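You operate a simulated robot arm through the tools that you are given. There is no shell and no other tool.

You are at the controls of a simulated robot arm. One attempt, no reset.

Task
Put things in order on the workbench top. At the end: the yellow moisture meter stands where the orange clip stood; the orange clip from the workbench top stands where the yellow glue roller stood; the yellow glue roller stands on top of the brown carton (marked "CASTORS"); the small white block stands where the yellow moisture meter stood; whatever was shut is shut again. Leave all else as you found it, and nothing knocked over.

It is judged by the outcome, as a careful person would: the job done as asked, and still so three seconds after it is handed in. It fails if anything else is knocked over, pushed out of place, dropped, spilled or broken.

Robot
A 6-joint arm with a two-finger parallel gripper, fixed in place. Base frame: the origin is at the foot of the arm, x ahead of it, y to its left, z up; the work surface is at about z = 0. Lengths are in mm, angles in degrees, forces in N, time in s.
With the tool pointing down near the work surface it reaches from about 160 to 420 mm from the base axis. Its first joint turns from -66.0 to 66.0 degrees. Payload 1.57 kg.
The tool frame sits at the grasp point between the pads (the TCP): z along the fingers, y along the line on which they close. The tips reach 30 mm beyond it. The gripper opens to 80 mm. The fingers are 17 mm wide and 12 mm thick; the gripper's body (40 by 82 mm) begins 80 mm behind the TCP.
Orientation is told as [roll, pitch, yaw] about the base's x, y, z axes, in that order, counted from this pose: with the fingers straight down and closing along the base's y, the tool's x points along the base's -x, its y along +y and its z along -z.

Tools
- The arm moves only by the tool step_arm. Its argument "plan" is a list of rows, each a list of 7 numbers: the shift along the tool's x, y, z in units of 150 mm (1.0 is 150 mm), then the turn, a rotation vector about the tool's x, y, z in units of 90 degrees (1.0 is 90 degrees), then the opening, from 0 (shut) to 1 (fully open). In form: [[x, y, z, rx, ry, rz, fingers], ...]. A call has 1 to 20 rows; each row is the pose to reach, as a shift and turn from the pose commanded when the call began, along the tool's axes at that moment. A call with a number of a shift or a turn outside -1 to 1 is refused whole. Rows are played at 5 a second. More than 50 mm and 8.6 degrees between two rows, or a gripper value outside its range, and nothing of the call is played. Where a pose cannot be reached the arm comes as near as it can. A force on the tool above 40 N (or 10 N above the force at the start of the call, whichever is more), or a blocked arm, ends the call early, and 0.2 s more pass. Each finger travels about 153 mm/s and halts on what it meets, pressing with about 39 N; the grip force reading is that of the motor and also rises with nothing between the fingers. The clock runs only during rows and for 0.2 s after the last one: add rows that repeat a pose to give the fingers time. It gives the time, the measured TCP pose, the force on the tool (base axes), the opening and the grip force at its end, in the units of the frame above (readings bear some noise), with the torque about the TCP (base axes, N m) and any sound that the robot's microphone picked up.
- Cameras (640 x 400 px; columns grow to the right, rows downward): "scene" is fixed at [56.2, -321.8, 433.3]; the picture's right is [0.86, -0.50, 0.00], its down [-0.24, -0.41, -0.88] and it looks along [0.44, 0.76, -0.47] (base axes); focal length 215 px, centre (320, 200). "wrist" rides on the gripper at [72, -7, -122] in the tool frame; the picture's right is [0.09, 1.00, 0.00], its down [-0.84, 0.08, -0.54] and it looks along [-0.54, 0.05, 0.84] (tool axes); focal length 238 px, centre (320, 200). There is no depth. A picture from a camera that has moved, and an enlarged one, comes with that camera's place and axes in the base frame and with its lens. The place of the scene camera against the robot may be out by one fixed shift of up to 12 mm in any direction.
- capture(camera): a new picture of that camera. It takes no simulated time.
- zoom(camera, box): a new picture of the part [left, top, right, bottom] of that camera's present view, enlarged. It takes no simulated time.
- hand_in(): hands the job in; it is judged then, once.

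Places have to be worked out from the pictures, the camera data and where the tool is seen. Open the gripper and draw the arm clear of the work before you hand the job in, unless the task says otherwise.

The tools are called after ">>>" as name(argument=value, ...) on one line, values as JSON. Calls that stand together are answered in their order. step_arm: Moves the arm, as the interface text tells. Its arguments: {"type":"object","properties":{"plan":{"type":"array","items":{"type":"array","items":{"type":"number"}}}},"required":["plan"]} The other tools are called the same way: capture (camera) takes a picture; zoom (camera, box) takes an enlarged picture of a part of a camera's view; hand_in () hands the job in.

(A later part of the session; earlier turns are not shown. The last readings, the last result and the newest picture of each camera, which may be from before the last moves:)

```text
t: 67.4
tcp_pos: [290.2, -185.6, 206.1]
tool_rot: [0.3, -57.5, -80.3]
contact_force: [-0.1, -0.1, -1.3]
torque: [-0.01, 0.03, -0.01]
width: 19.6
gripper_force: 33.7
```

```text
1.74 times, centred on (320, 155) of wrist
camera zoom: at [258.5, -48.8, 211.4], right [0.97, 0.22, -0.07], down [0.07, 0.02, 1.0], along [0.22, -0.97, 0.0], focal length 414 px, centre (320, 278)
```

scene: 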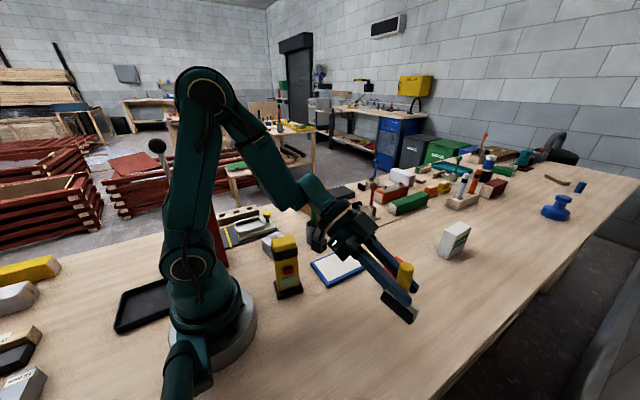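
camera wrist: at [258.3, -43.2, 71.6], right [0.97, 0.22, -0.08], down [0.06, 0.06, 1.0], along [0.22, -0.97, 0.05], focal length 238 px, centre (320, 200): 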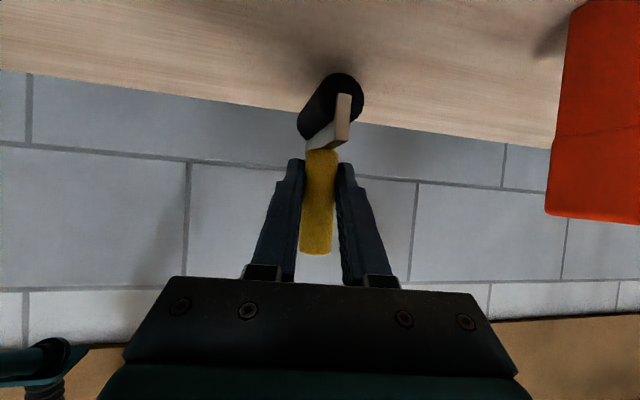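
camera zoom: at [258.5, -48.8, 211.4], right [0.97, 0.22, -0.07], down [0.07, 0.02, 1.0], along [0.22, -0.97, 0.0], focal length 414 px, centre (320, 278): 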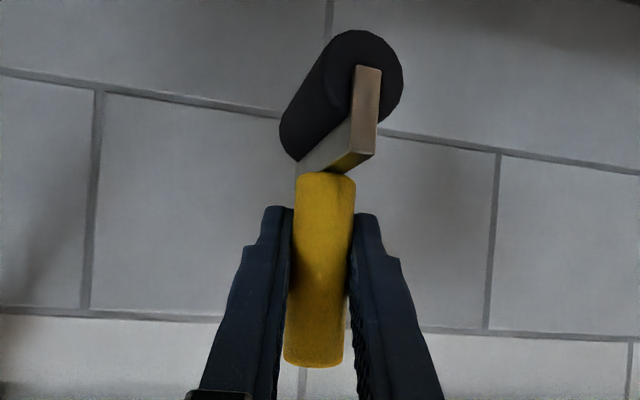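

The roller's hold is unchanged after the lift. Now a slow carry toward (350,-60) with a gentle turn to yaw -35°.

>>> step_arm(plan=[[0.004, 0.005, -0.006, -0.004, 0, -0.003, 0], [0.012, 0.016, -0.019, -0.013, 0, -0.008, 0], [0.028, 0.037, -0.045, -0.03, 0, -0.019, 0], [0.049, 0.064, -0.077, -0.051, 0, -0.032, 0], [0.071, 0.093, -0.112, -0.074, 0, -0.047, 0], [0.094, 0.123, -0.147, -0.098, 0, -0.062, 0], [0.116, 0.152, -0.182, -0.121, 0, -0.077, 0], [0.138, 0.182, -0.217, -0.144, 0, -0.092, 0], [0.161, 0.211, -0.252, -0.168, 0, -0.107, 0], [0.183, 0.24, -0.288, -0.191, 0, -0.122, 0], [0.206, 0.27, -0.323, -0.214, 0, -0.137, 0], [0.228, 0.299, -0.358, -0.238, 0, -0.151, 0], [0.25, 0.328, -0.393, -0.261, 0, -0.166, 0], [0.273, 0.358, -0.428, -0.284, 0, -0.181, 0], [0.295, 0.387, -0.463, -0.308, 0, -0.196, 0], [0.317, 0.417, -0.498, -0.331, 0, -0.211, 0], [0.34, 0.446, -0.534, -0.354, 0, -0.226, 0], [0.362, 0.475, -0.569, -0.378, 0, -0.241, 0], [0.385, 0.505, -0.604, -0.401, 0, -0.256, 0], [0.407, 0.534, -0.639, -0.4245, 0, -0.2704, 0]])

>>> capture(camera="wrist")

>>> capture(camera="scene")

```text
t: 71.6
tcp_pos: [348.0, -59.8, 204.9]
tool_rot: [0.3, -57.7, -34.8]
contact_force: [0.1, -0.2, -0.9]
torque: [0.0, -0.01, 0.0]
width: 19.6
gripper_force: 33.5
```

```text
taken
camera wrist: at [228.6, 13.9, 210.1], right [0.52, 0.85, -0.08], down [0.03, 0.07, 1.0], along [0.85, -0.53, 0.01], focal length 238 px, centre (320, 200)
```

wrist: 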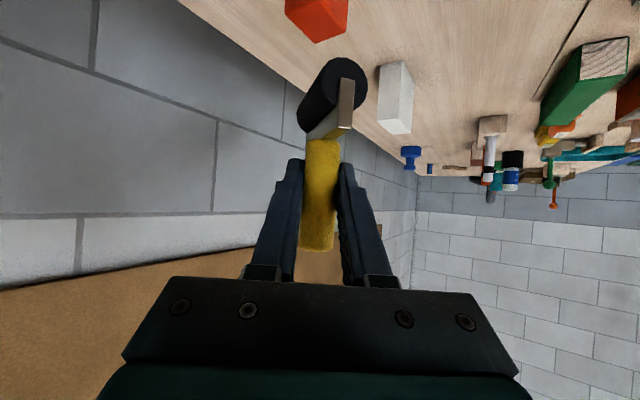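

```text
taken
```

scene: 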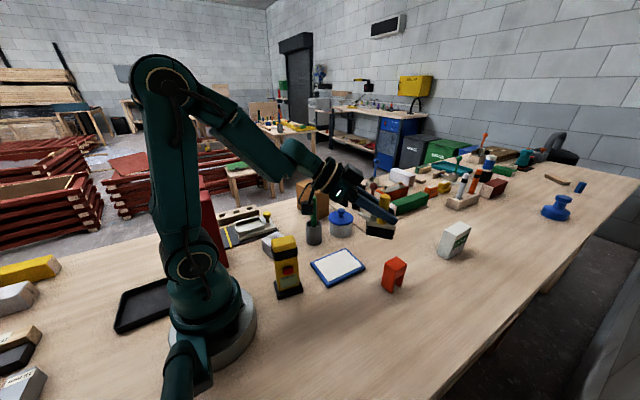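

Held without slip. Next slow leg to about (385,20), turning to yaw +10°.

>>> step_arm(plan=[[0.0005, 0.006, -0.001, -0.004, 0, -0.003, 0], [0.002, 0.017, -0.003, -0.013, 0, -0.008, 0], [0.004, 0.04, -0.006, -0.029, 0, -0.019, 0], [0.006, 0.069, -0.01, -0.05, 0, -0.032, 0], [0.009, 0.101, -0.015, -0.074, 0, -0.047, 0], [0.012, 0.133, -0.02, -0.097, 0, -0.061, 0], [0.015, 0.164, -0.024, -0.12, 0, -0.076, 0], [0.018, 0.196, -0.029, -0.143, 0, -0.091, 0], [0.021, 0.228, -0.034, -0.166, 0, -0.105, 0], [0.024, 0.26, -0.038, -0.189, 0, -0.12, 0], [0.027, 0.291, -0.043, -0.212, 0, -0.135, 0], [0.03, 0.323, -0.048, -0.235, 0, -0.15, 0], [0.033, 0.355, -0.053, -0.258, 0, -0.164, 0], [0.036, 0.387, -0.057, -0.281, 0, -0.179, 0], [0.039, 0.418, -0.062, -0.305, 0, -0.194, 0], [0.042, 0.45, -0.067, -0.328, 0, -0.208, 0], [0.045, 0.482, -0.071, -0.351, 0, -0.223, 0], [0.048, 0.514, -0.076, -0.374, 0, -0.238, 0], [0.051, 0.545, -0.081, -0.397, 0, -0.252, 0], [0.054, 0.577, -0.0855, -0.42, 0, -0.267, 0]])

>>> capture(camera="wrist")

```text
t: 75.8
tcp_pos: [363.0, 119.5, 186.8]
tool_rot: [-0.5, -57.6, 9.8]
contact_force: [-0.5, 0.3, -0.6]
torque: [0.0, -0.01, 0.03]
width: 19.4
gripper_force: 33.8
out of reach, approached as far as the arm can: row 13, 14, 15, 16, 17, 18, 19, 20
```

```text
taken
camera wrist: at [225.1, 88.7, 191.6], right [-0.21, 0.97, -0.08], down [-0.02, 0.08, 1.0], along [0.98, 0.21, 0.0], focal length 238 px, centre (320, 200)
```

wrist: 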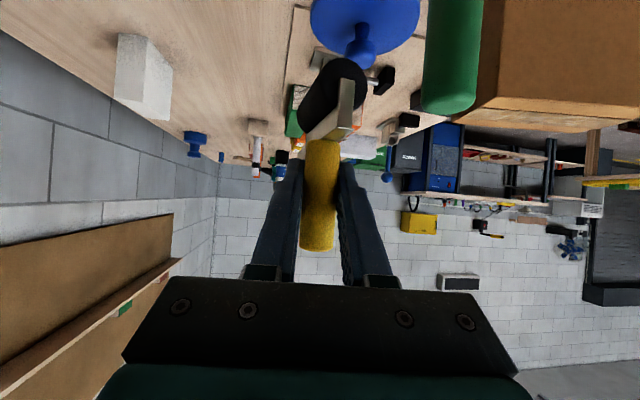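

The arm hit a wrist limit and drifted to (363,120,187). Nothing was touched, the roller is still held, and forces are low. I'll first move outward and up, away from that limit, while turning further.

>>> step_arm(plan=[[-0.005, 0.004, 0.003, 0, 0, 0, 0], [-0.016, 0.014, 0.009, -0.005, 0, -0.003, 0], [-0.036, 0.032, 0.021, -0.014, 0, -0.009, 0], [-0.061, 0.054, 0.035, -0.028, 0, -0.018, 0], [-0.086, 0.076, 0.049, -0.047, 0, -0.03, 0], [-0.111, 0.098, 0.064, -0.071, 0, -0.045, 0], [-0.136, 0.12, 0.078, -0.095, 0, -0.06, 0], [-0.161, 0.142, 0.092, -0.118, 0, -0.075, 0], [-0.183, 0.162, 0.105, -0.142, 0, -0.09, 0], [-0.203, 0.18, 0.117, -0.165, 0, -0.105, 0], [-0.218, 0.193, 0.125, -0.189, 0, -0.12, 0], [-0.226, 0.2, 0.13, -0.213, 0, -0.135, 0], [-0.226, 0.2, 0.13, -0.2364, 0, -0.15, 0], [-0.226, 0.2, 0.13, -0.2364, 0, -0.15, 0]])

>>> capture(camera="wrist")

>>> capture(camera="scene")

```text
t: 78.8
tcp_pos: [315.3, 281.1, 196.1]
tool_rot: [-0.8, -57.5, 35.2]
contact_force: [-0.3, -0.5, 0.3]
torque: [0.04, 0.01, 0.0]
width: 19.6
gripper_force: 33.1
out of reach, approached as far as the arm can: row 1, 2, 3, 4, 5, 6, 7, 8, 9, 10, 11, 12, 13, 14
```

```text
taken
camera wrist: at [203.3, 194.3, 201.3], right [-0.6, 0.79, -0.09], down [-0.05, 0.07, 1.0], along [0.79, 0.61, 0.0], focal length 238 px, centre (320, 200)
```

wrist: 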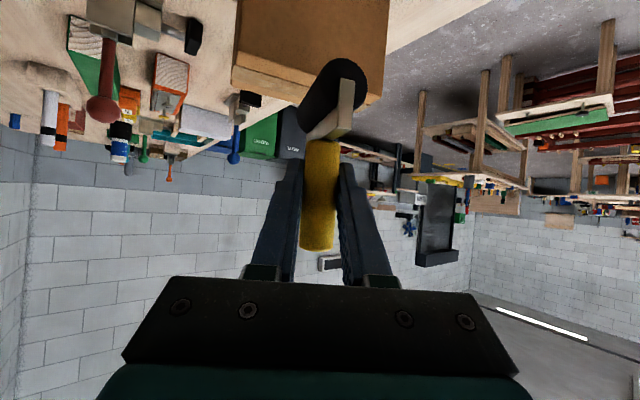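

```text
taken
```

scene: 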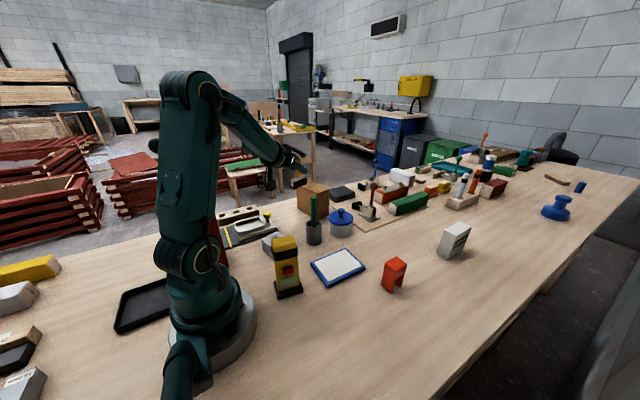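

The wrist passes near a singular posture when the tool points radially, and the arm drifted to (315,281,196), close to the carton. The roller is still held and nothing was touched. I'll move slowly outward over the carton, backing the yaw off to 28° to stay on the good side.

>>> step_arm(plan=[[-0.003, -0.001, 0.004, 0.014, 0, 0.009, 0], [-0.012, -0.006, 0.014, 0.03, 0, 0.019, 0], [-0.029, -0.014, 0.035, 0.045, 0, 0.029, 0], [-0.053, -0.025, 0.063, 0.058, 0, 0.037, 0], [-0.079, -0.038, 0.095, 0.0675, 0, 0.043, 0], [-0.106, -0.051, 0.126, 0.0675, 0, 0.043, 0], [-0.132, -0.063, 0.158, 0.0675, 0, 0.043, 0], [-0.159, -0.076, 0.189, 0.0675, 0, 0.043, 0], [-0.159, -0.076, 0.189, 0.0675, 0, 0.043, 0]])

>>> capture(camera="wrist")

>>> capture(camera="scene")

```text
t: 80.8
tcp_pos: [345.7, 290.2, 202.0]
tool_rot: [0.0, -57.8, 28.3]
contact_force: [0.5, 1.4, -0.1]
torque: [-0.01, 0.01, 0.0]
width: 19.5
gripper_force: 33.7
```

```text
taken
camera wrist: at [224.8, 215.7, 206.2], right [-0.51, 0.85, -0.08], down [-0.05, 0.06, 1.0], along [0.86, 0.52, 0.01], focal length 238 px, centre (320, 200)
```

wrist: 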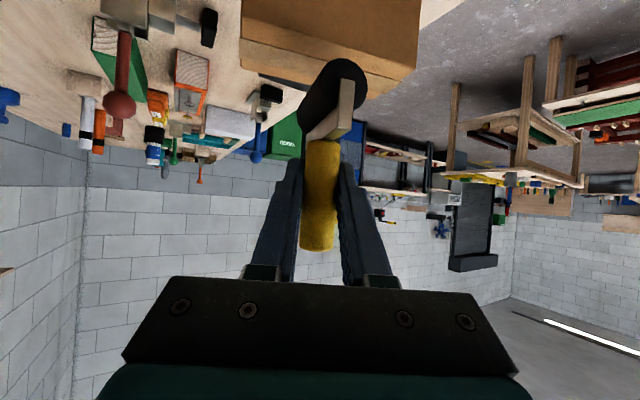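

```text
taken
```

scene: 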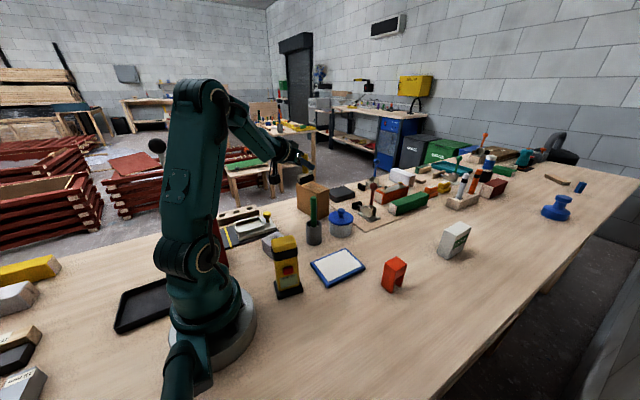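

Now over the carton's near edge with the roller steady. I'll enlarge to see the carton top under the roller.

>>> zoom(camera="wrist", box=[220, 0, 440, 140])

>>> zoom(camera="scene", box=[250, 120, 350, 220])

```text
2.86 times, centred on (330, 70) of wrist
camera zoom: at [224.8, 215.7, 206.2], right [-0.51, 0.85, -0.08], down [-0.05, 0.06, 1.0], along [0.86, 0.52, 0.01], focal length 681 px, centre (291, 571)
```

zoom: 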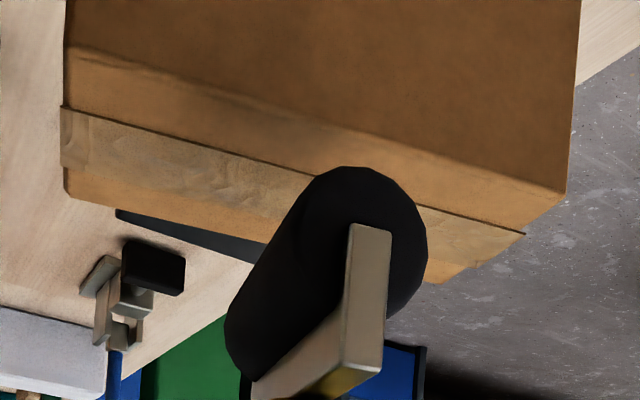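

```text
4.00 times, centred on (300, 170) of scene
camera zoom: at [56.2, -321.8, 433.3], right [0.86, -0.5, 0.0], down [-0.24, -0.41, -0.88], along [0.44, 0.76, -0.47], focal length 860 px, centre (400, 320)
```

zoom: 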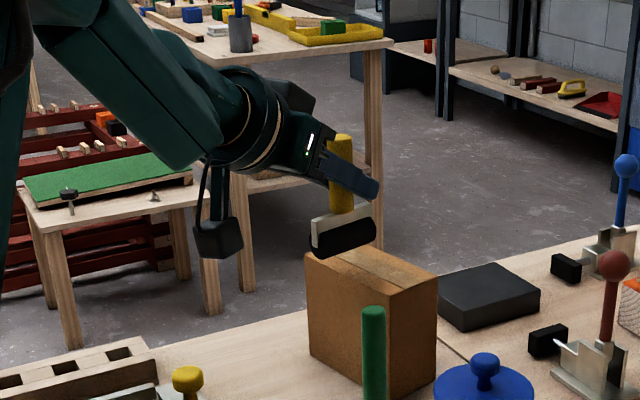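

Carton top corners now read (368,242), (341,358), (400,371) and (425,255), so its centre is near (384,306). The handle is vertical. I'll move the last 40 mm so the roller is centred over the top, about 16 mm above it.

>>> step_arm(plan=[[-0.004, -0.001, 0.01, 0, 0, 0, 0], [-0.013, -0.003, 0.035, 0, 0, 0, 0], [-0.026, -0.007, 0.07, 0, 0, 0, 0], [-0.039, -0.01, 0.105, 0, 0, 0, 0], [-0.053, -0.014, 0.14, 0, 0, 0, 0], [-0.066, -0.017, 0.175, 0, 0, 0, 0], [-0.079, -0.021, 0.21, 0, 0, 0, 0], [-0.088, -0.023, 0.235, 0, 0, 0, 0], [-0.092, -0.024, 0.245, 0, 0, 0, 0], [-0.092, -0.024, 0.245, 0, 0, 0, 0]])

>>> capture(camera="wrist")

>>> zoom(camera="scene", box=[270, 140, 350, 230])

>>> zoom(camera="wrist", box=[220, 0, 440, 140])

```text
t: 83.0
tcp_pos: [381.6, 304.7, 194.0]
tool_rot: [0.0, -57.7, 28.2]
contact_force: [-0.4, -0.8, -1.1]
torque: [0.01, 0.01, -0.01]
width: 19.4
gripper_force: 33.8
```

```text
taken
camera wrist: at [260.6, 230.1, 198.8], right [-0.51, 0.85, -0.08], down [-0.05, 0.06, 1.0], along [0.86, 0.52, 0.01], focal length 238 px, centre (320, 200)
```

wrist: 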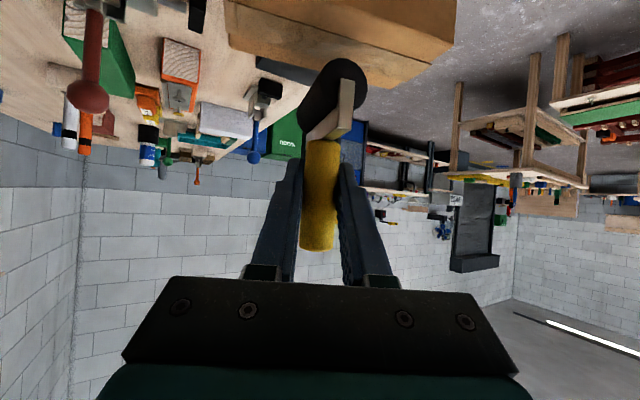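

```text
4.44 times, centred on (310, 185) of scene
camera zoom: at [56.2, -321.8, 433.3], right [0.86, -0.5, 0.0], down [-0.24, -0.41, -0.88], along [0.44, 0.76, -0.47], focal length 955 px, centre (364, 267)
```

zoom: 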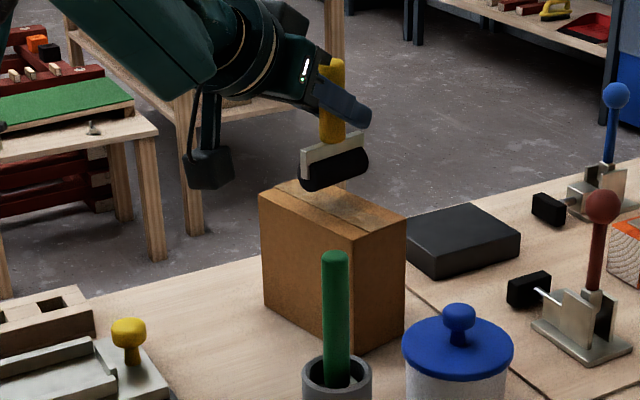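

```text
2.86 times, centred on (330, 70) of wrist
camera zoom: at [260.6, 230.1, 198.8], right [-0.51, 0.85, -0.08], down [-0.05, 0.06, 1.0], along [0.86, 0.52, 0.01], focal length 681 px, centre (291, 571)
```

zoom: 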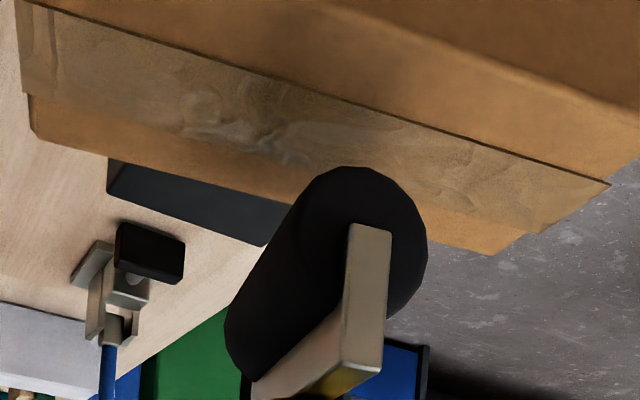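

The roller is centred above the carton top in both views, with about a 20 mm gap. I'll lower slowly by 17 mm.

>>> step_arm(plan=[[0.011, 0, 0.007, 0, 0, 0, 0], [0.028, 0, 0.018, 0, 0, 0, 0], [0.045, 0, 0.0285, 0, 0, 0, 0], [0.062, 0, 0.039, 0, 0, 0, 0], [0.079, 0, 0.05, 0, 0, 0, 0], [0.09, 0, 0.057, 0, 0, 0, 0], [0.0958, 0, 0.0606, 0, 0, 0, 0], [0.0958, 0, 0.0606, 0, 0, 0, 0]])

>>> zoom(camera="scene", box=[270, 140, 350, 230])

>>> zoom(camera="wrist", box=[220, 0, 440, 140])

```text
t: 84.8
tcp_pos: [381.2, 303.6, 176.8]
tool_rot: [0.0, -57.7, 28.2]
contact_force: [-0.1, 0.1, 0.3]
torque: [-0.01, 0.0, 0.0]
width: 19.6
gripper_force: 33.7
```

```text
4.44 times, centred on (310, 185) of scene
camera zoom: at [56.2, -321.8, 433.3], right [0.86, -0.5, 0.0], down [-0.24, -0.41, -0.88], along [0.44, 0.76, -0.47], focal length 955 px, centre (364, 267)
```

zoom: 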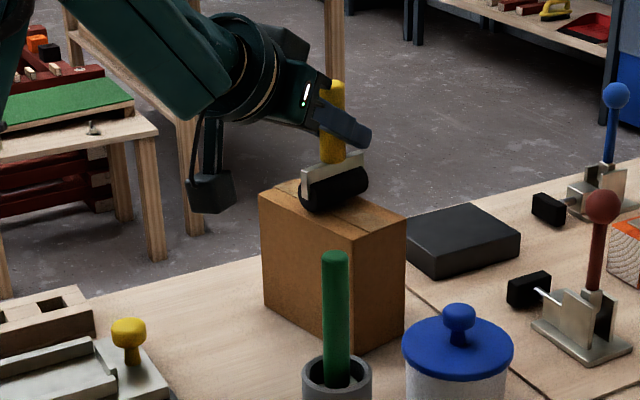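

```text
2.86 times, centred on (330, 70) of wrist
camera zoom: at [260.7, 230.5, 181.7], right [-0.51, 0.85, -0.08], down [-0.05, 0.06, 1.0], along [0.86, 0.52, 0.01], focal length 681 px, centre (291, 571)
```

zoom: 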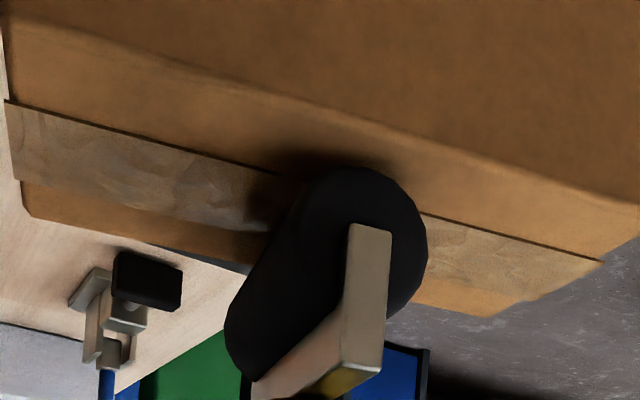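

Before touching down I want to check the centring across the carton more exactly.

>>> zoom(camera="scene", box=[290, 165, 330, 205])

```text
10.00 times, centred on (310, 185) of scene
camera zoom: at [56.2, -321.8, 433.3], right [0.86, -0.5, 0.0], down [-0.24, -0.41, -0.88], along [0.44, 0.76, -0.47], focal length 2149 px, centre (420, 350)
```

zoom: 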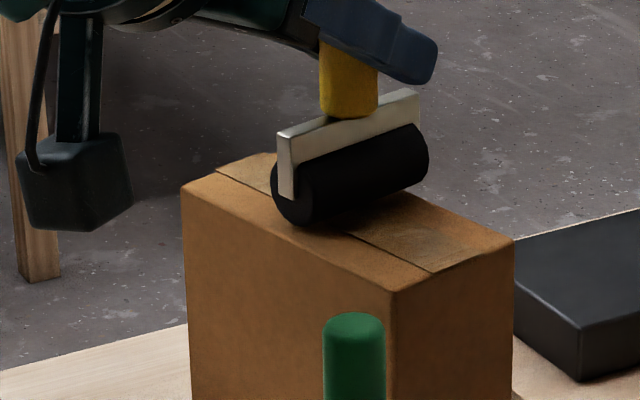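

The roller sits about 5 mm too far across the carton. I'll shift it back 5 mm at this height, then touch down in 1 mm steps.

>>> step_arm(plan=[[0.006, 0, -0.0094, 0, 0, 0, 0], [0.012, 0, -0.0188, 0, 0, 0, 0], [0.0178, 0, -0.0282, 0, 0, 0, 0], [0.0234, 0, -0.0246, 0, 0, 0, 0], [0.029, 0, -0.0211, 0, 0, 0, 0], [0.029, 0, -0.0211, 0, 0, 0, 0]])

>>> zoom(camera="scene", box=[290, 165, 330, 205])

>>> zoom(camera="wrist", box=[220, 0, 440, 140])

```text
t: 86.2
tcp_pos: [377.6, 301.3, 174.8]
tool_rot: [-0.2, -57.7, 28.2]
contact_force: [0.4, -0.2, -0.7]
torque: [0.01, 0.03, 0.01]
width: 19.8
gripper_force: 33.5
```

```text
10.00 times, centred on (310, 185) of scene
camera zoom: at [56.2, -321.8, 433.3], right [0.86, -0.5, 0.0], down [-0.24, -0.41, -0.88], along [0.44, 0.76, -0.47], focal length 2149 px, centre (420, 350)
```

zoom: 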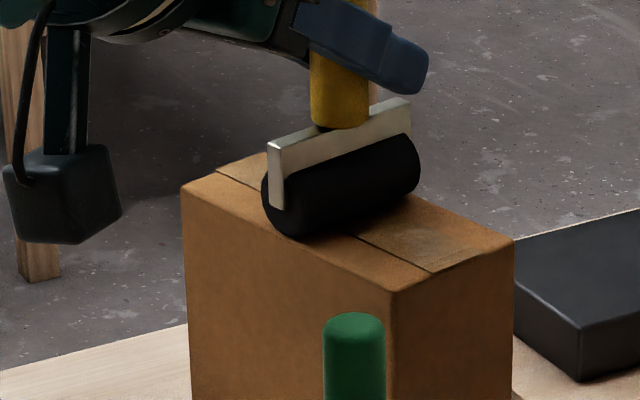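

```text
2.86 times, centred on (330, 70) of wrist
camera zoom: at [255.7, 228.0, 179.8], right [-0.51, 0.85, -0.08], down [-0.05, 0.06, 1.0], along [0.86, 0.52, 0.01], focal length 681 px, centre (291, 571)
```

zoom: 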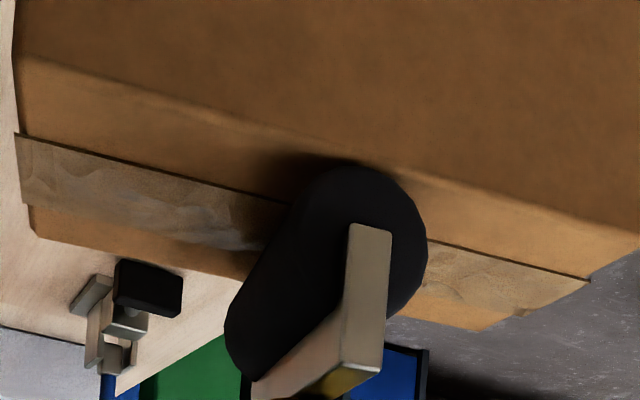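

The roller now spans the carton's width centrally. I'll go down the last millimetres.

>>> step_arm(plan=[[0.0056, 0, 0.0036, 0, 0, 0, 0], [0.0113, 0, 0.0071, 0, 0, 0, 0], [0.0113, 0, 0.0071, 0, 0, 0, 0]])

```text
t: 87.0
tcp_pos: [379.4, 303.2, 174.0]
tool_rot: [0.0, -57.9, 28.0]
contact_force: [-1.3, -2.1, 16.0]
torque: [-0.25, 0.59, 0.07]
width: 19.4
gripper_force: 33.4
```

Contact with 16 N, a bit firm. I'll ease up about 1 mm and check.

>>> step_arm(plan=[[-0.0028, 0, -0.0018, 0, 0, 0, 0], [-0.0056, 0, -0.0036, 0, 0, 0, 0], [-0.0056, 0, -0.0036, 0, 0, 0, 0]])

>>> zoom(camera="scene", box=[290, 165, 330, 205])

>>> zoom(camera="wrist", box=[220, 0, 440, 270])

```text
t: 87.8
tcp_pos: [377.7, 301.3, 174.8]
tool_rot: [0.0, -57.9, 28.1]
contact_force: [1.1, 5.1, 16.3]
torque: [0.2, 0.08, -0.01]
width: 19.8
gripper_force: 33.9
```

```text
10.00 times, centred on (310, 185) of scene
camera zoom: at [56.2, -321.9, 433.2], right [0.86, -0.5, 0.0], down [-0.24, -0.41, -0.88], along [0.44, 0.76, -0.47], focal length 2149 px, centre (420, 350)
```

zoom: 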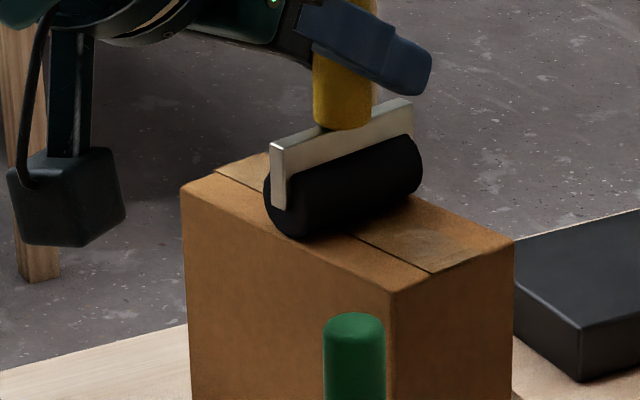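

```text
1.48 times, centred on (330, 135) of wrist
camera zoom: at [256.6, 227.4, 179.1], right [-0.51, 0.85, -0.08], down [-0.05, 0.06, 1.0], along [0.86, 0.52, 0.01], focal length 353 px, centre (305, 296)
```

zoom: 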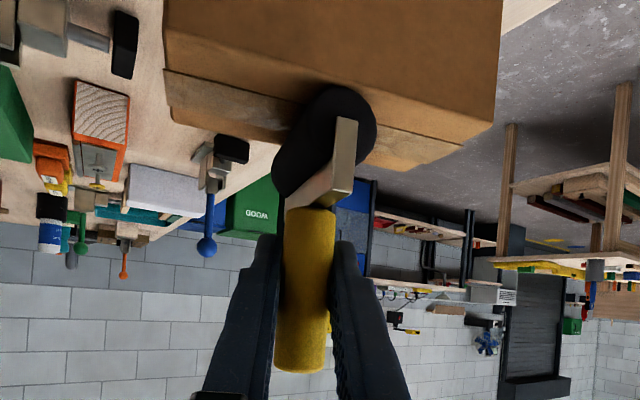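

The force persists at 16 N, so I'll ease up another 1.5 mm in small steps.

>>> step_arm(plan=[[-0.0028, 0, -0.0018, 0, 0, 0, 0], [-0.0056, 0, -0.0036, 0, 0, 0, 0], [-0.0056, 0, -0.0036, 0, 0, 0, 0], [-0.0056, 0, -0.0036, 0, 0, 0, 0]])

>>> zoom(camera="scene", box=[290, 165, 330, 205])

>>> capture(camera="scene")

```text
t: 88.8
tcp_pos: [378.2, 301.4, 173.7]
tool_rot: [-0.1, -57.8, 28.2]
contact_force: [1.7, -0.3, 11.3]
torque: [-0.12, 0.03, -0.03]
width: 19.5
gripper_force: 33.8
```

```text
10.00 times, centred on (310, 185) of scene
camera zoom: at [56.2, -321.9, 433.2], right [0.86, -0.5, 0.0], down [-0.24, -0.41, -0.88], along [0.44, 0.76, -0.47], focal length 2149 px, centre (420, 350)
```

zoom: 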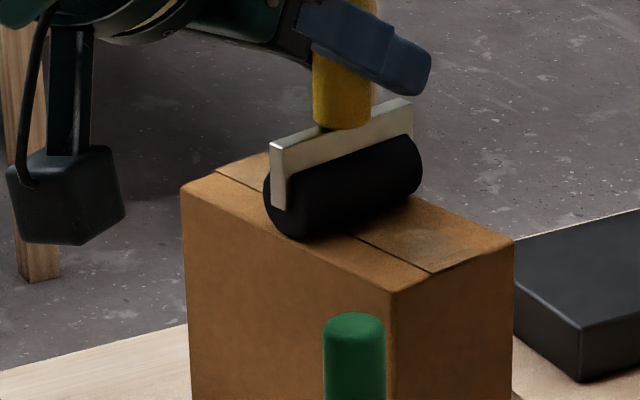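

```text
taken
```

scene: 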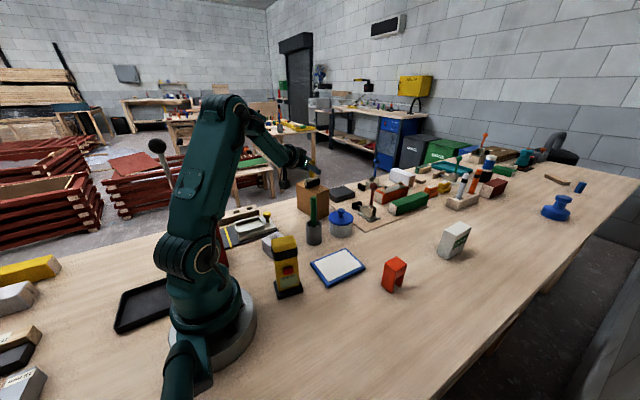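

Down to 11 N. One more small step up before releasing.

>>> step_arm(plan=[[-0.0028, 0, -0.0018, 0, 0, 0, 0], [-0.0056, 0, -0.0036, 0, 0, 0, 0], [-0.0056, 0, -0.0036, 0, 0, 0, 0], [-0.0056, 0, -0.0036, 0, 0, 0, 0]])

```text
t: 89.8
tcp_pos: [376.2, 301.2, 174.1]
tool_rot: [-0.1, -57.6, 28.2]
contact_force: [0.7, 1.2, 3.6]
torque: [0.03, -0.01, 0.0]
width: 19.4
gripper_force: 33.2
```

3.6 N now, a light rest. I'll open the fingers gradually and watch that the roller stays standing.

>>> step_arm(plan=[[0, 0, 0, 0, 0, 0, 0.18], [0, 0, 0, 0, 0, 0, 0.22], [0, 0, 0, 0, 0, 0, 0.24], [0, 0, 0, 0, 0, 0, 0.25], [0, 0, 0, 0, 0, 0, 0.26], [0, 0, 0, 0, 0, 0, 0.28], [0, 0, 0, 0, 0, 0, 0.3], [0, 0, 0, 0, 0, 0, 0.34], [0, 0, 0, 0, 0, 0, 0.38], [0, 0, 0, 0, 0, 0, 0.42], [0, 0, 0, 0, 0, 0, 0.46], [0, 0, 0, 0, 0, 0, 0.5]])

>>> zoom(camera="scene", box=[290, 165, 330, 205])

>>> zoom(camera="wrist", box=[220, 0, 440, 270])

```text
t: 92.4
tcp_pos: [376.8, 301.8, 175.5]
tool_rot: [-0.1, -57.8, 28.2]
contact_force: [-0.1, 0.2, 0.3]
torque: [0.03, -0.02, 0.03]
width: 40.2
gripper_force: 0.0
```

```text
10.00 times, centred on (310, 185) of scene
camera zoom: at [56.2, -321.8, 433.3], right [0.86, -0.5, 0.0], down [-0.24, -0.41, -0.88], along [0.44, 0.76, -0.47], focal length 2149 px, centre (420, 350)
```

zoom: 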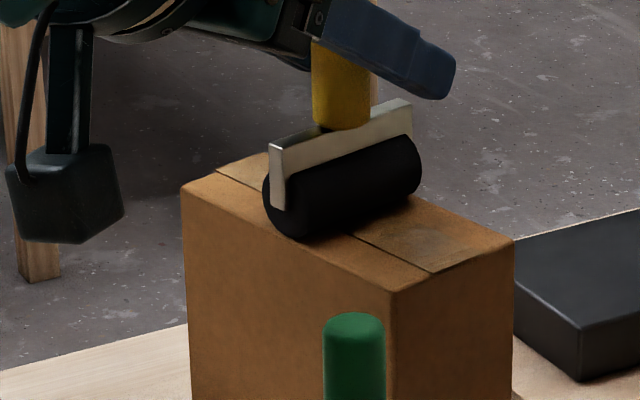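

```text
1.48 times, centred on (330, 135) of wrist
camera zoom: at [256.3, 227.5, 180.1], right [-0.51, 0.85, -0.08], down [-0.05, 0.06, 1.0], along [0.86, 0.52, 0.01], focal length 353 px, centre (305, 296)
```

zoom: 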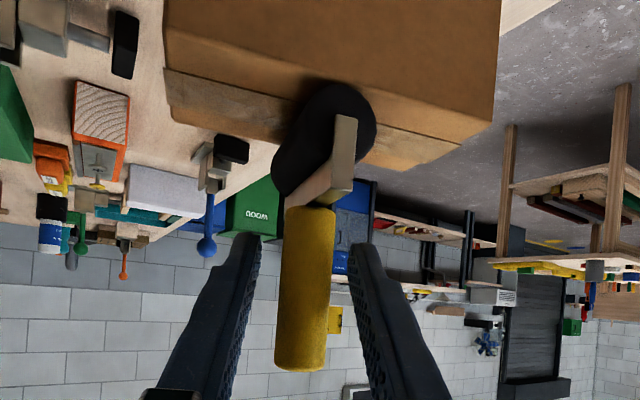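

The roller stands on the carton by itself. I'll back out along the tool axis, fingers well open.

>>> step_arm(plan=[[0, 0, 0, 0, 0, 0, 0.6], [0, 0, -0.03, 0, 0, 0, 0.65], [0, 0, -0.09, 0, 0, 0, 0.65], [0, 0, -0.17, 0, 0, 0, 0.65], [0, 0, -0.26, 0, 0, 0, 0.65], [0, 0, -0.35, 0, 0, 0, 0.65], [0, 0, -0.44, 0, 0, 0, 0.65], [0, 0, -0.53, 0, 0, 0, 0.65], [0, 0, -0.6, 0, 0, 0, 0.65], [0, 0, -0.6, 0, 0, 0, 0.65]])

>>> capture(camera="scene")

>>> zoom(camera="scene", box=[280, 155, 340, 205])

>>> capture(camera="wrist")

```text
t: 94.6
tcp_pos: [309.4, 265.9, 223.9]
tool_rot: [-0.1, -57.6, 28.4]
contact_force: [-0.3, -0.1, -1.0]
torque: [-0.01, -0.04, -0.07]
width: 52.0
gripper_force: 0.0
```

```text
taken
```

scene: 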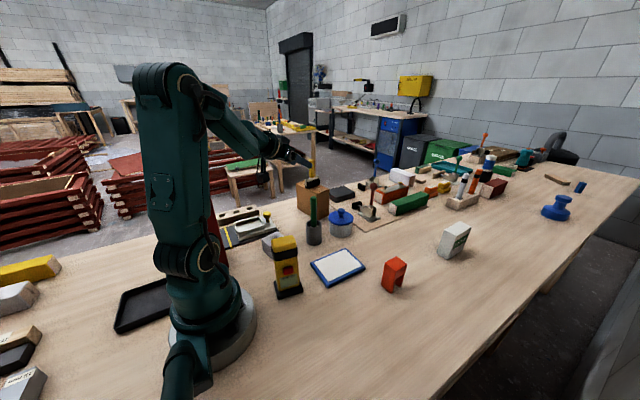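

```text
8.00 times, centred on (310, 180) of scene
camera zoom: at [56.2, -321.8, 433.3], right [0.86, -0.5, 0.0], down [-0.24, -0.41, -0.88], along [0.44, 0.76, -0.47], focal length 1719 px, centre (400, 360)
```

zoom: 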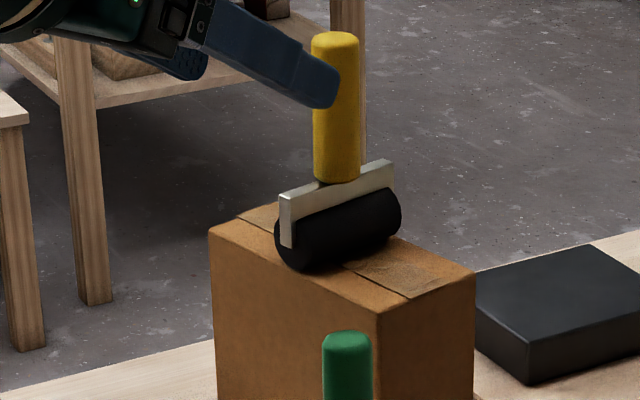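

```text
taken
camera wrist: at [188.2, 192.6, 228.0], right [-0.51, 0.85, -0.08], down [-0.05, 0.06, 1.0], along [0.86, 0.52, 0.01], focal length 238 px, centre (320, 200)
```

wrist: 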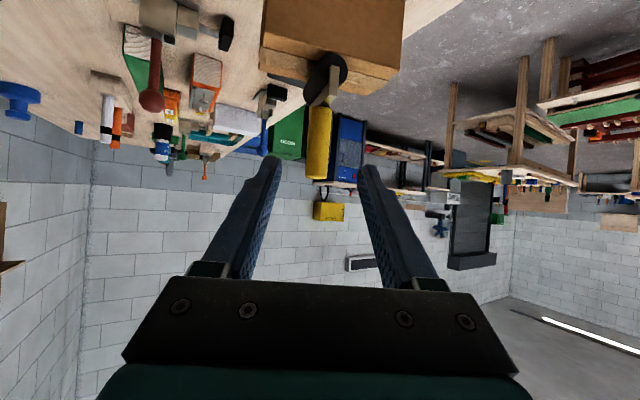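

The roller stands steadily on the carton, clear of the fingers. I'll retract upward and straighten the tool for the next item.

>>> step_arm(plan=[[0.005, -0.03, -0.06, 0, 0.02, 0, 0.8], [0.01, -0.09, -0.15, 0, 0.07, 0, 1], [0.018, -0.15, -0.25, 0, 0.14, 0, 1], [0.026, -0.21, -0.35, 0, 0.21, 0, 1], [0.034, -0.27, -0.45, 0, 0.28, 0, 1], [0.042, -0.33, -0.55, 0, 0.35, 0, 1], [0.05, -0.39, -0.65, 0, 0.42, 0, 1], [0.058, -0.45, -0.75, 0, 0.49, 0, 1], [0.066, -0.51, -0.84, 0, 0.56, 0, 1], [0.076, -0.579, -0.942, 0, 0.64, 0, 1], [0.076, -0.579, -0.942, 0, 0.64, 0, 1]])

>>> capture(camera="wrist")

>>> capture(camera="scene")

```text
t: 97.0
tcp_pos: [240.9, 130.7, 290.7]
tool_rot: [0.0, 0.0, 28.3]
contact_force: [0.3, -0.3, -0.3]
torque: [-0.01, -0.02, -0.01]
width: 80.2
gripper_force: 0.0
```

```text
taken
camera wrist: at [180.9, 89.9, 412.6], right [-0.55, 0.83, 0.0], down [0.7, 0.46, 0.54], along [0.45, 0.3, -0.84], focal length 238 px, centre (320, 200)
```

wrist: 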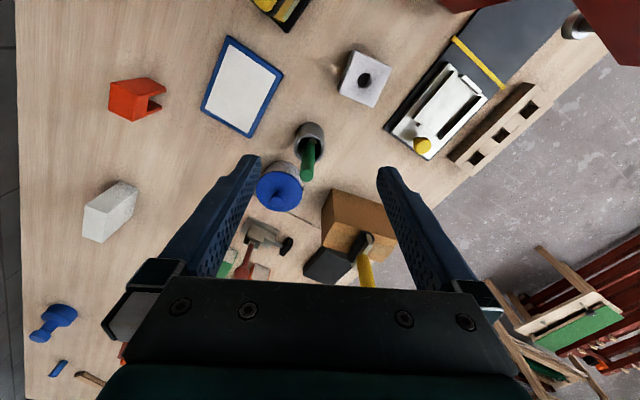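

```text
taken
```

scene: 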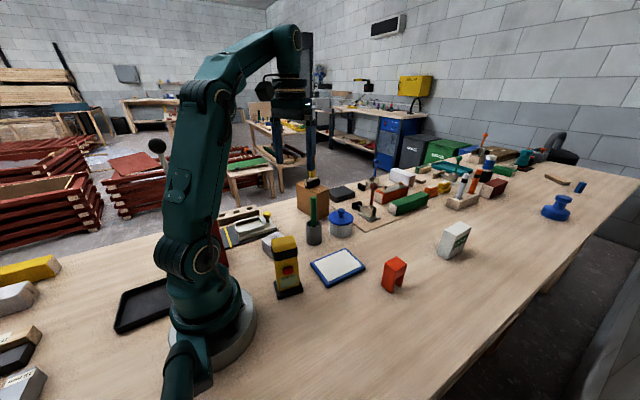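

Everything else is undisturbed. Now the clip: I'll swing over toward it in two steps at height.

>>> step_arm(plan=[[0.047, -0.127, 0.028, 0, 0, 0.052, 1], [0.094, -0.254, 0.055, 0, 0, 0.104, 1], [0.142, -0.381, 0.083, 0, 0, 0.155, 1], [0.189, -0.508, 0.11, 0, 0, 0.207, 1], [0.236, -0.635, 0.138, 0, 0, 0.259, 1]])

>>> step_arm(plan=[[-0.023, -0.116, 0.078, 0, 0, 0.036, 1], [-0.047, -0.232, 0.156, 0, 0, 0.071, 1], [-0.07, -0.348, 0.234, 0, 0, 0.107, 1], [-0.093, -0.463, 0.311, 0, 0, 0.143, 1], [-0.117, -0.579, 0.389, 0, 0, 0.179, 1], [-0.14, -0.695, 0.467, 0, 0, 0.2144, 1], [-0.14, -0.695, 0.467, 0, 0, 0.2144, 1]])

>>> capture(camera="wrist")

```text
t: 98.2
tcp_pos: [254.0, 29.6, 269.3]
tool_rot: [0.0, -0.1, 4.8]
contact_force: [-0.1, -0.3, -0.6]
torque: [-0.02, -0.03, 0.02]
width: 80.3
gripper_force: 0.1
```

```text
t: 99.8
tcp_pos: [283.6, -72.6, 199.3]
tool_rot: [0.0, -0.1, -14.5]
contact_force: [-0.2, -0.6, -0.2]
torque: [0.01, 0.01, -0.01]
width: 80.1
gripper_force: 0.1
```

```text
taken
camera wrist: at [213.0, -62.6, 321.9], right [0.16, 0.99, 0.0], down [0.83, -0.13, 0.54], along [0.54, -0.09, -0.84], focal length 238 px, centre (320, 200)
```

wrist: 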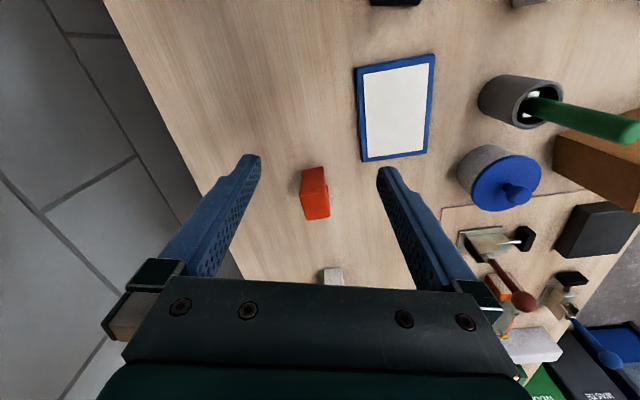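

>>> zoom(camera="wrist", box=[270, 140, 370, 240])

>>> zoom(camera="wrist", box=[440, 50, 640, 230])

```text
4.00 times, centred on (320, 190) of wrist
camera zoom: at [213.0, -62.6, 321.9], right [0.16, 0.99, 0.0], down [0.83, -0.13, 0.54], along [0.54, -0.09, -0.84], focal length 953 px, centre (320, 240)
```

zoom: 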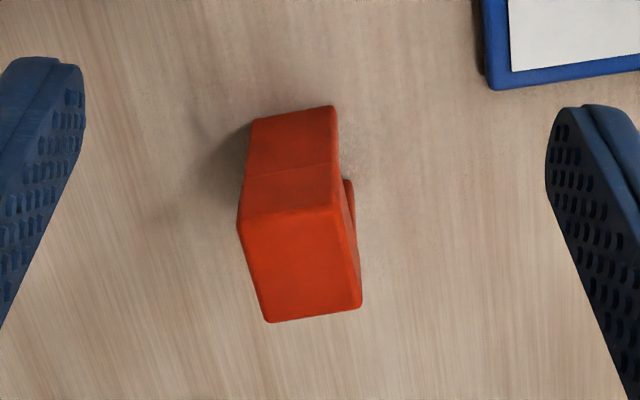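

```text
2.22 times, centred on (540, 140) of wrist
camera zoom: at [213.0, -62.6, 321.9], right [0.16, 0.99, 0.0], down [0.83, -0.13, 0.54], along [0.54, -0.09, -0.84], focal length 530 px, centre (-169, 333)
```

zoom: 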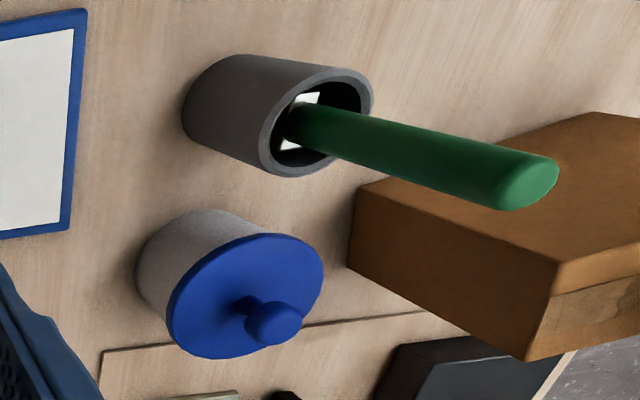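

I see something white inside the cup beside the green stick. I'll enlarge it, since the small white block has to be somewhere.

>>> zoom(camera="wrist", box=[490, 70, 570, 130])

>>> zoom(camera="scene", box=[300, 185, 360, 245])

```text
6.67 times, centred on (530, 100) of wrist
camera zoom: at [213.0, -62.6, 321.9], right [0.16, 0.99, 0.0], down [0.83, -0.13, 0.54], along [0.54, -0.09, -0.84], focal length 1589 px, centre (-1080, 867)
```

zoom: 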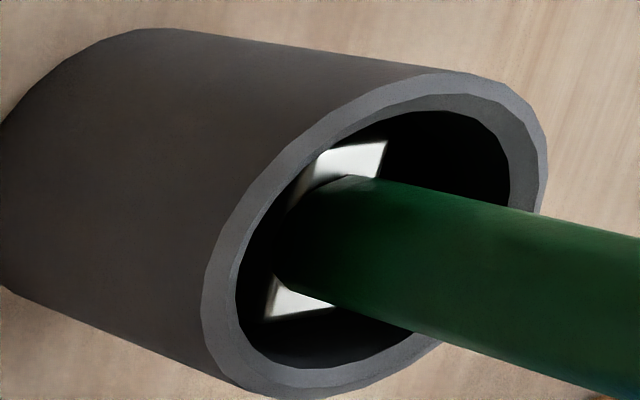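

```text
6.67 times, centred on (330, 215) of scene
camera zoom: at [56.2, -321.8, 433.3], right [0.86, -0.5, 0.0], down [-0.24, -0.41, -0.88], along [0.44, 0.76, -0.47], focal length 1433 px, centre (253, 100)
```

zoom: 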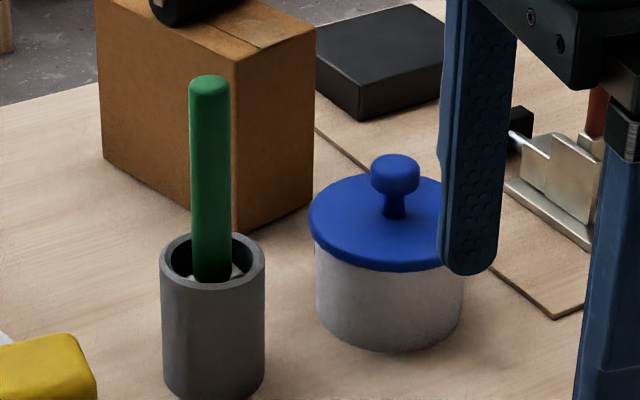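

The clip's footprint is about 39 × 31 mm centred near (382,-97), 72 mm tall and turned about 3.5°. I'll go over it with the fingers closing across its 31 mm width, stopping at z=120 to check.

>>> step_arm(plan=[[-0.113, 0.001, 0.088, 0, 0, -0.033, 1], [-0.225, 0.002, 0.176, 0, 0, -0.067, 1], [-0.338, 0.003, 0.265, 0, 0, -0.1, 1], [-0.451, 0.003, 0.353, 0, 0, -0.133, 1], [-0.563, 0.004, 0.441, 0, 0, -0.167, 1], [-0.676, 0.005, 0.529, 0, 0, -0.2, 1], [-0.676, 0.005, 0.529, 0, 0, -0.2, 1]])

>>> capture(camera="wrist")

>>> zoom(camera="scene", box=[340, 200, 440, 310])

```text
t: 101.4
tcp_pos: [383.0, -97.0, 121.2]
tool_rot: [0.0, 0.0, 3.6]
contact_force: [1.4, 0.6, -0.6]
torque: [0.03, -0.02, 0.01]
width: 80.1
gripper_force: 0.0
```

```text
taken
camera wrist: at [312.6, -109.8, 242.7], right [-0.15, 0.99, 0.0], down [0.83, 0.13, 0.54], along [0.54, 0.08, -0.84], focal length 238 px, centre (320, 200)
```

wrist: 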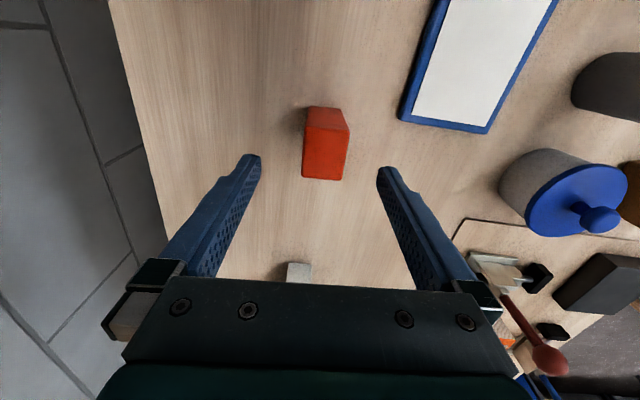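

```text
3.64 times, centred on (390, 255) of scene
camera zoom: at [56.2, -321.8, 433.3], right [0.86, -0.5, 0.0], down [-0.24, -0.41, -0.88], along [0.44, 0.76, -0.47], focal length 781 px, centre (66, 0)
```

zoom: 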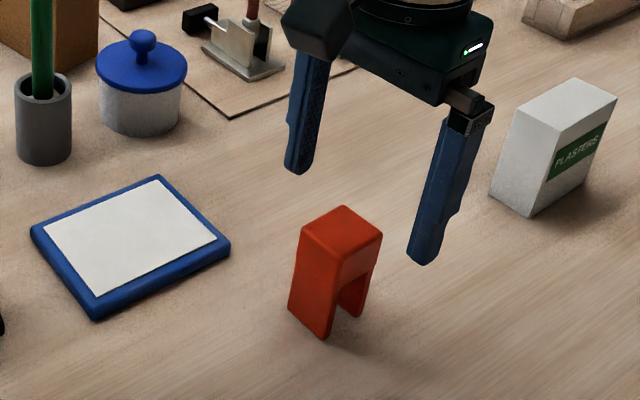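

>>> zoom(camera="wrist", box=[240, 90, 400, 200])

```text
3.64 times, centred on (320, 145) of wrist
camera zoom: at [312.6, -109.8, 242.7], right [-0.15, 0.99, 0.0], down [0.83, 0.13, 0.54], along [0.54, 0.08, -0.84], focal length 867 px, centre (320, 400)
```

zoom: 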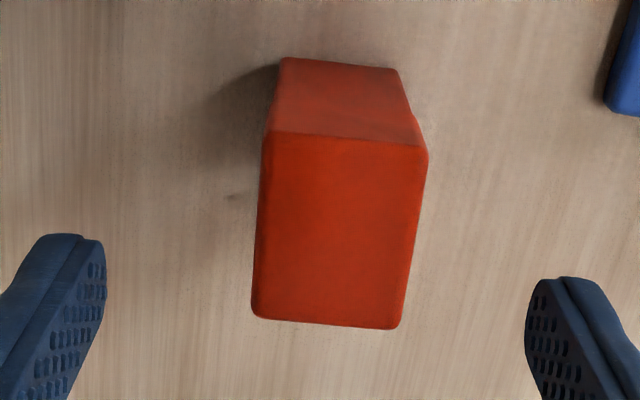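

Centre confirmed at about (381.6,-95.7), yaw 3.6°. I'll descend to z≈57 with the open fingers on either side.

>>> step_arm(plan=[[0.002, 0.002, 0.071, 0, 0, 0, 1], [0.004, 0.004, 0.143, 0, 0, 0, 1], [0.006, 0.006, 0.214, 0, 0, 0, 1], [0.007, 0.008, 0.285, 0, 0, 0, 1], [0.007, 0.008, 0.357, 0, 0, 0, 1], [0.007, 0.008, 0.428, 0, 0, 0, 1], [0.007, 0.008, 0.428, 0, 0, 0, 1]])

>>> capture(camera="wrist")

>>> zoom(camera="scene", box=[340, 200, 440, 310])

```text
t: 103.0
tcp_pos: [382.7, -96.8, 55.3]
tool_rot: [0.0, -0.1, 3.6]
contact_force: [0.4, -0.5, 0.5]
torque: [-0.02, -0.05, -0.01]
width: 79.9
gripper_force: 0.0
```

```text
taken
camera wrist: at [310.9, -109.1, 177.6], right [-0.15, 0.99, 0.0], down [0.83, 0.13, 0.54], along [0.54, 0.08, -0.84], focal length 238 px, centre (320, 200)
```

wrist: 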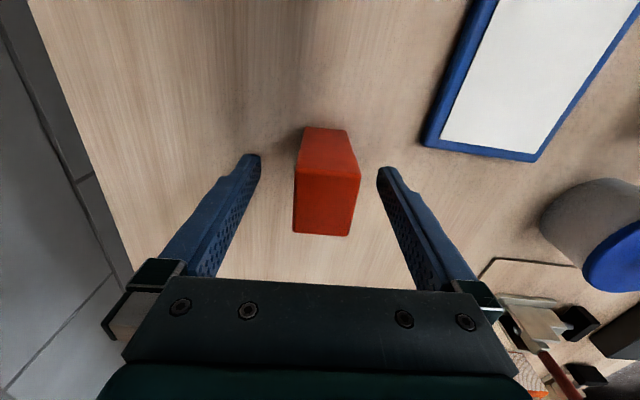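

```text
3.64 times, centred on (390, 255) of scene
camera zoom: at [56.2, -321.8, 433.3], right [0.86, -0.5, 0.0], down [-0.24, -0.41, -0.88], along [0.44, 0.76, -0.47], focal length 781 px, centre (66, 0)
```

zoom: 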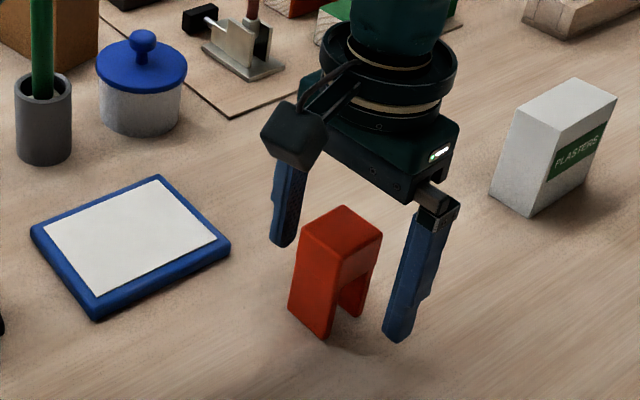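

The clip sits between the fingers. I'll close gently on its 31 mm width.

>>> step_arm(plan=[[0, 0, 0, 0, 0, 0, 0.7], [0, 0, 0, 0, 0, 0, 0.55], [0, 0, 0, 0, 0, 0, 0.48], [0, 0, 0, 0, 0, 0, 0.44], [0, 0, 0, 0, 0, 0, 0.41], [0, 0, 0, 0, 0, 0, 0.38], [0, 0, 0, 0, 0, 0, 0.34], [0, 0, 0, 0, 0, 0, 0.2], [0, 0, 0, 0, 0, 0, 0], [0, 0, 0, 0, 0, 0, 0]])

>>> capture(camera="wrist")

```text
t: 105.2
tcp_pos: [382.6, -96.4, 55.2]
tool_rot: [0.0, -0.1, 3.5]
contact_force: [0.1, 0.3, -0.4]
torque: [-0.02, -0.03, -0.02]
width: 31.0
gripper_force: 39.1
```

```text
taken
camera wrist: at [310.9, -109.1, 177.9], right [-0.15, 0.99, 0.0], down [0.83, 0.13, 0.54], along [0.54, 0.08, -0.84], focal length 238 px, centre (320, 200)
```

wrist: 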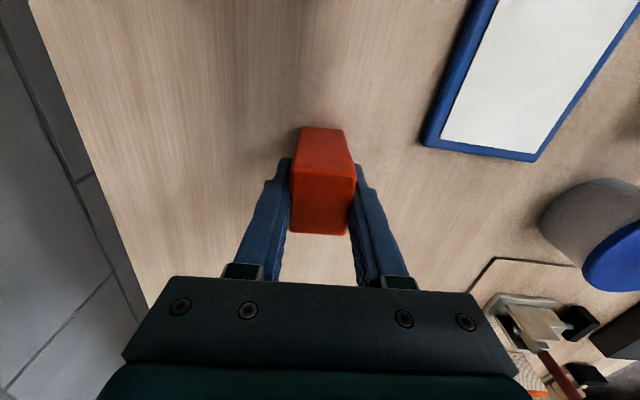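

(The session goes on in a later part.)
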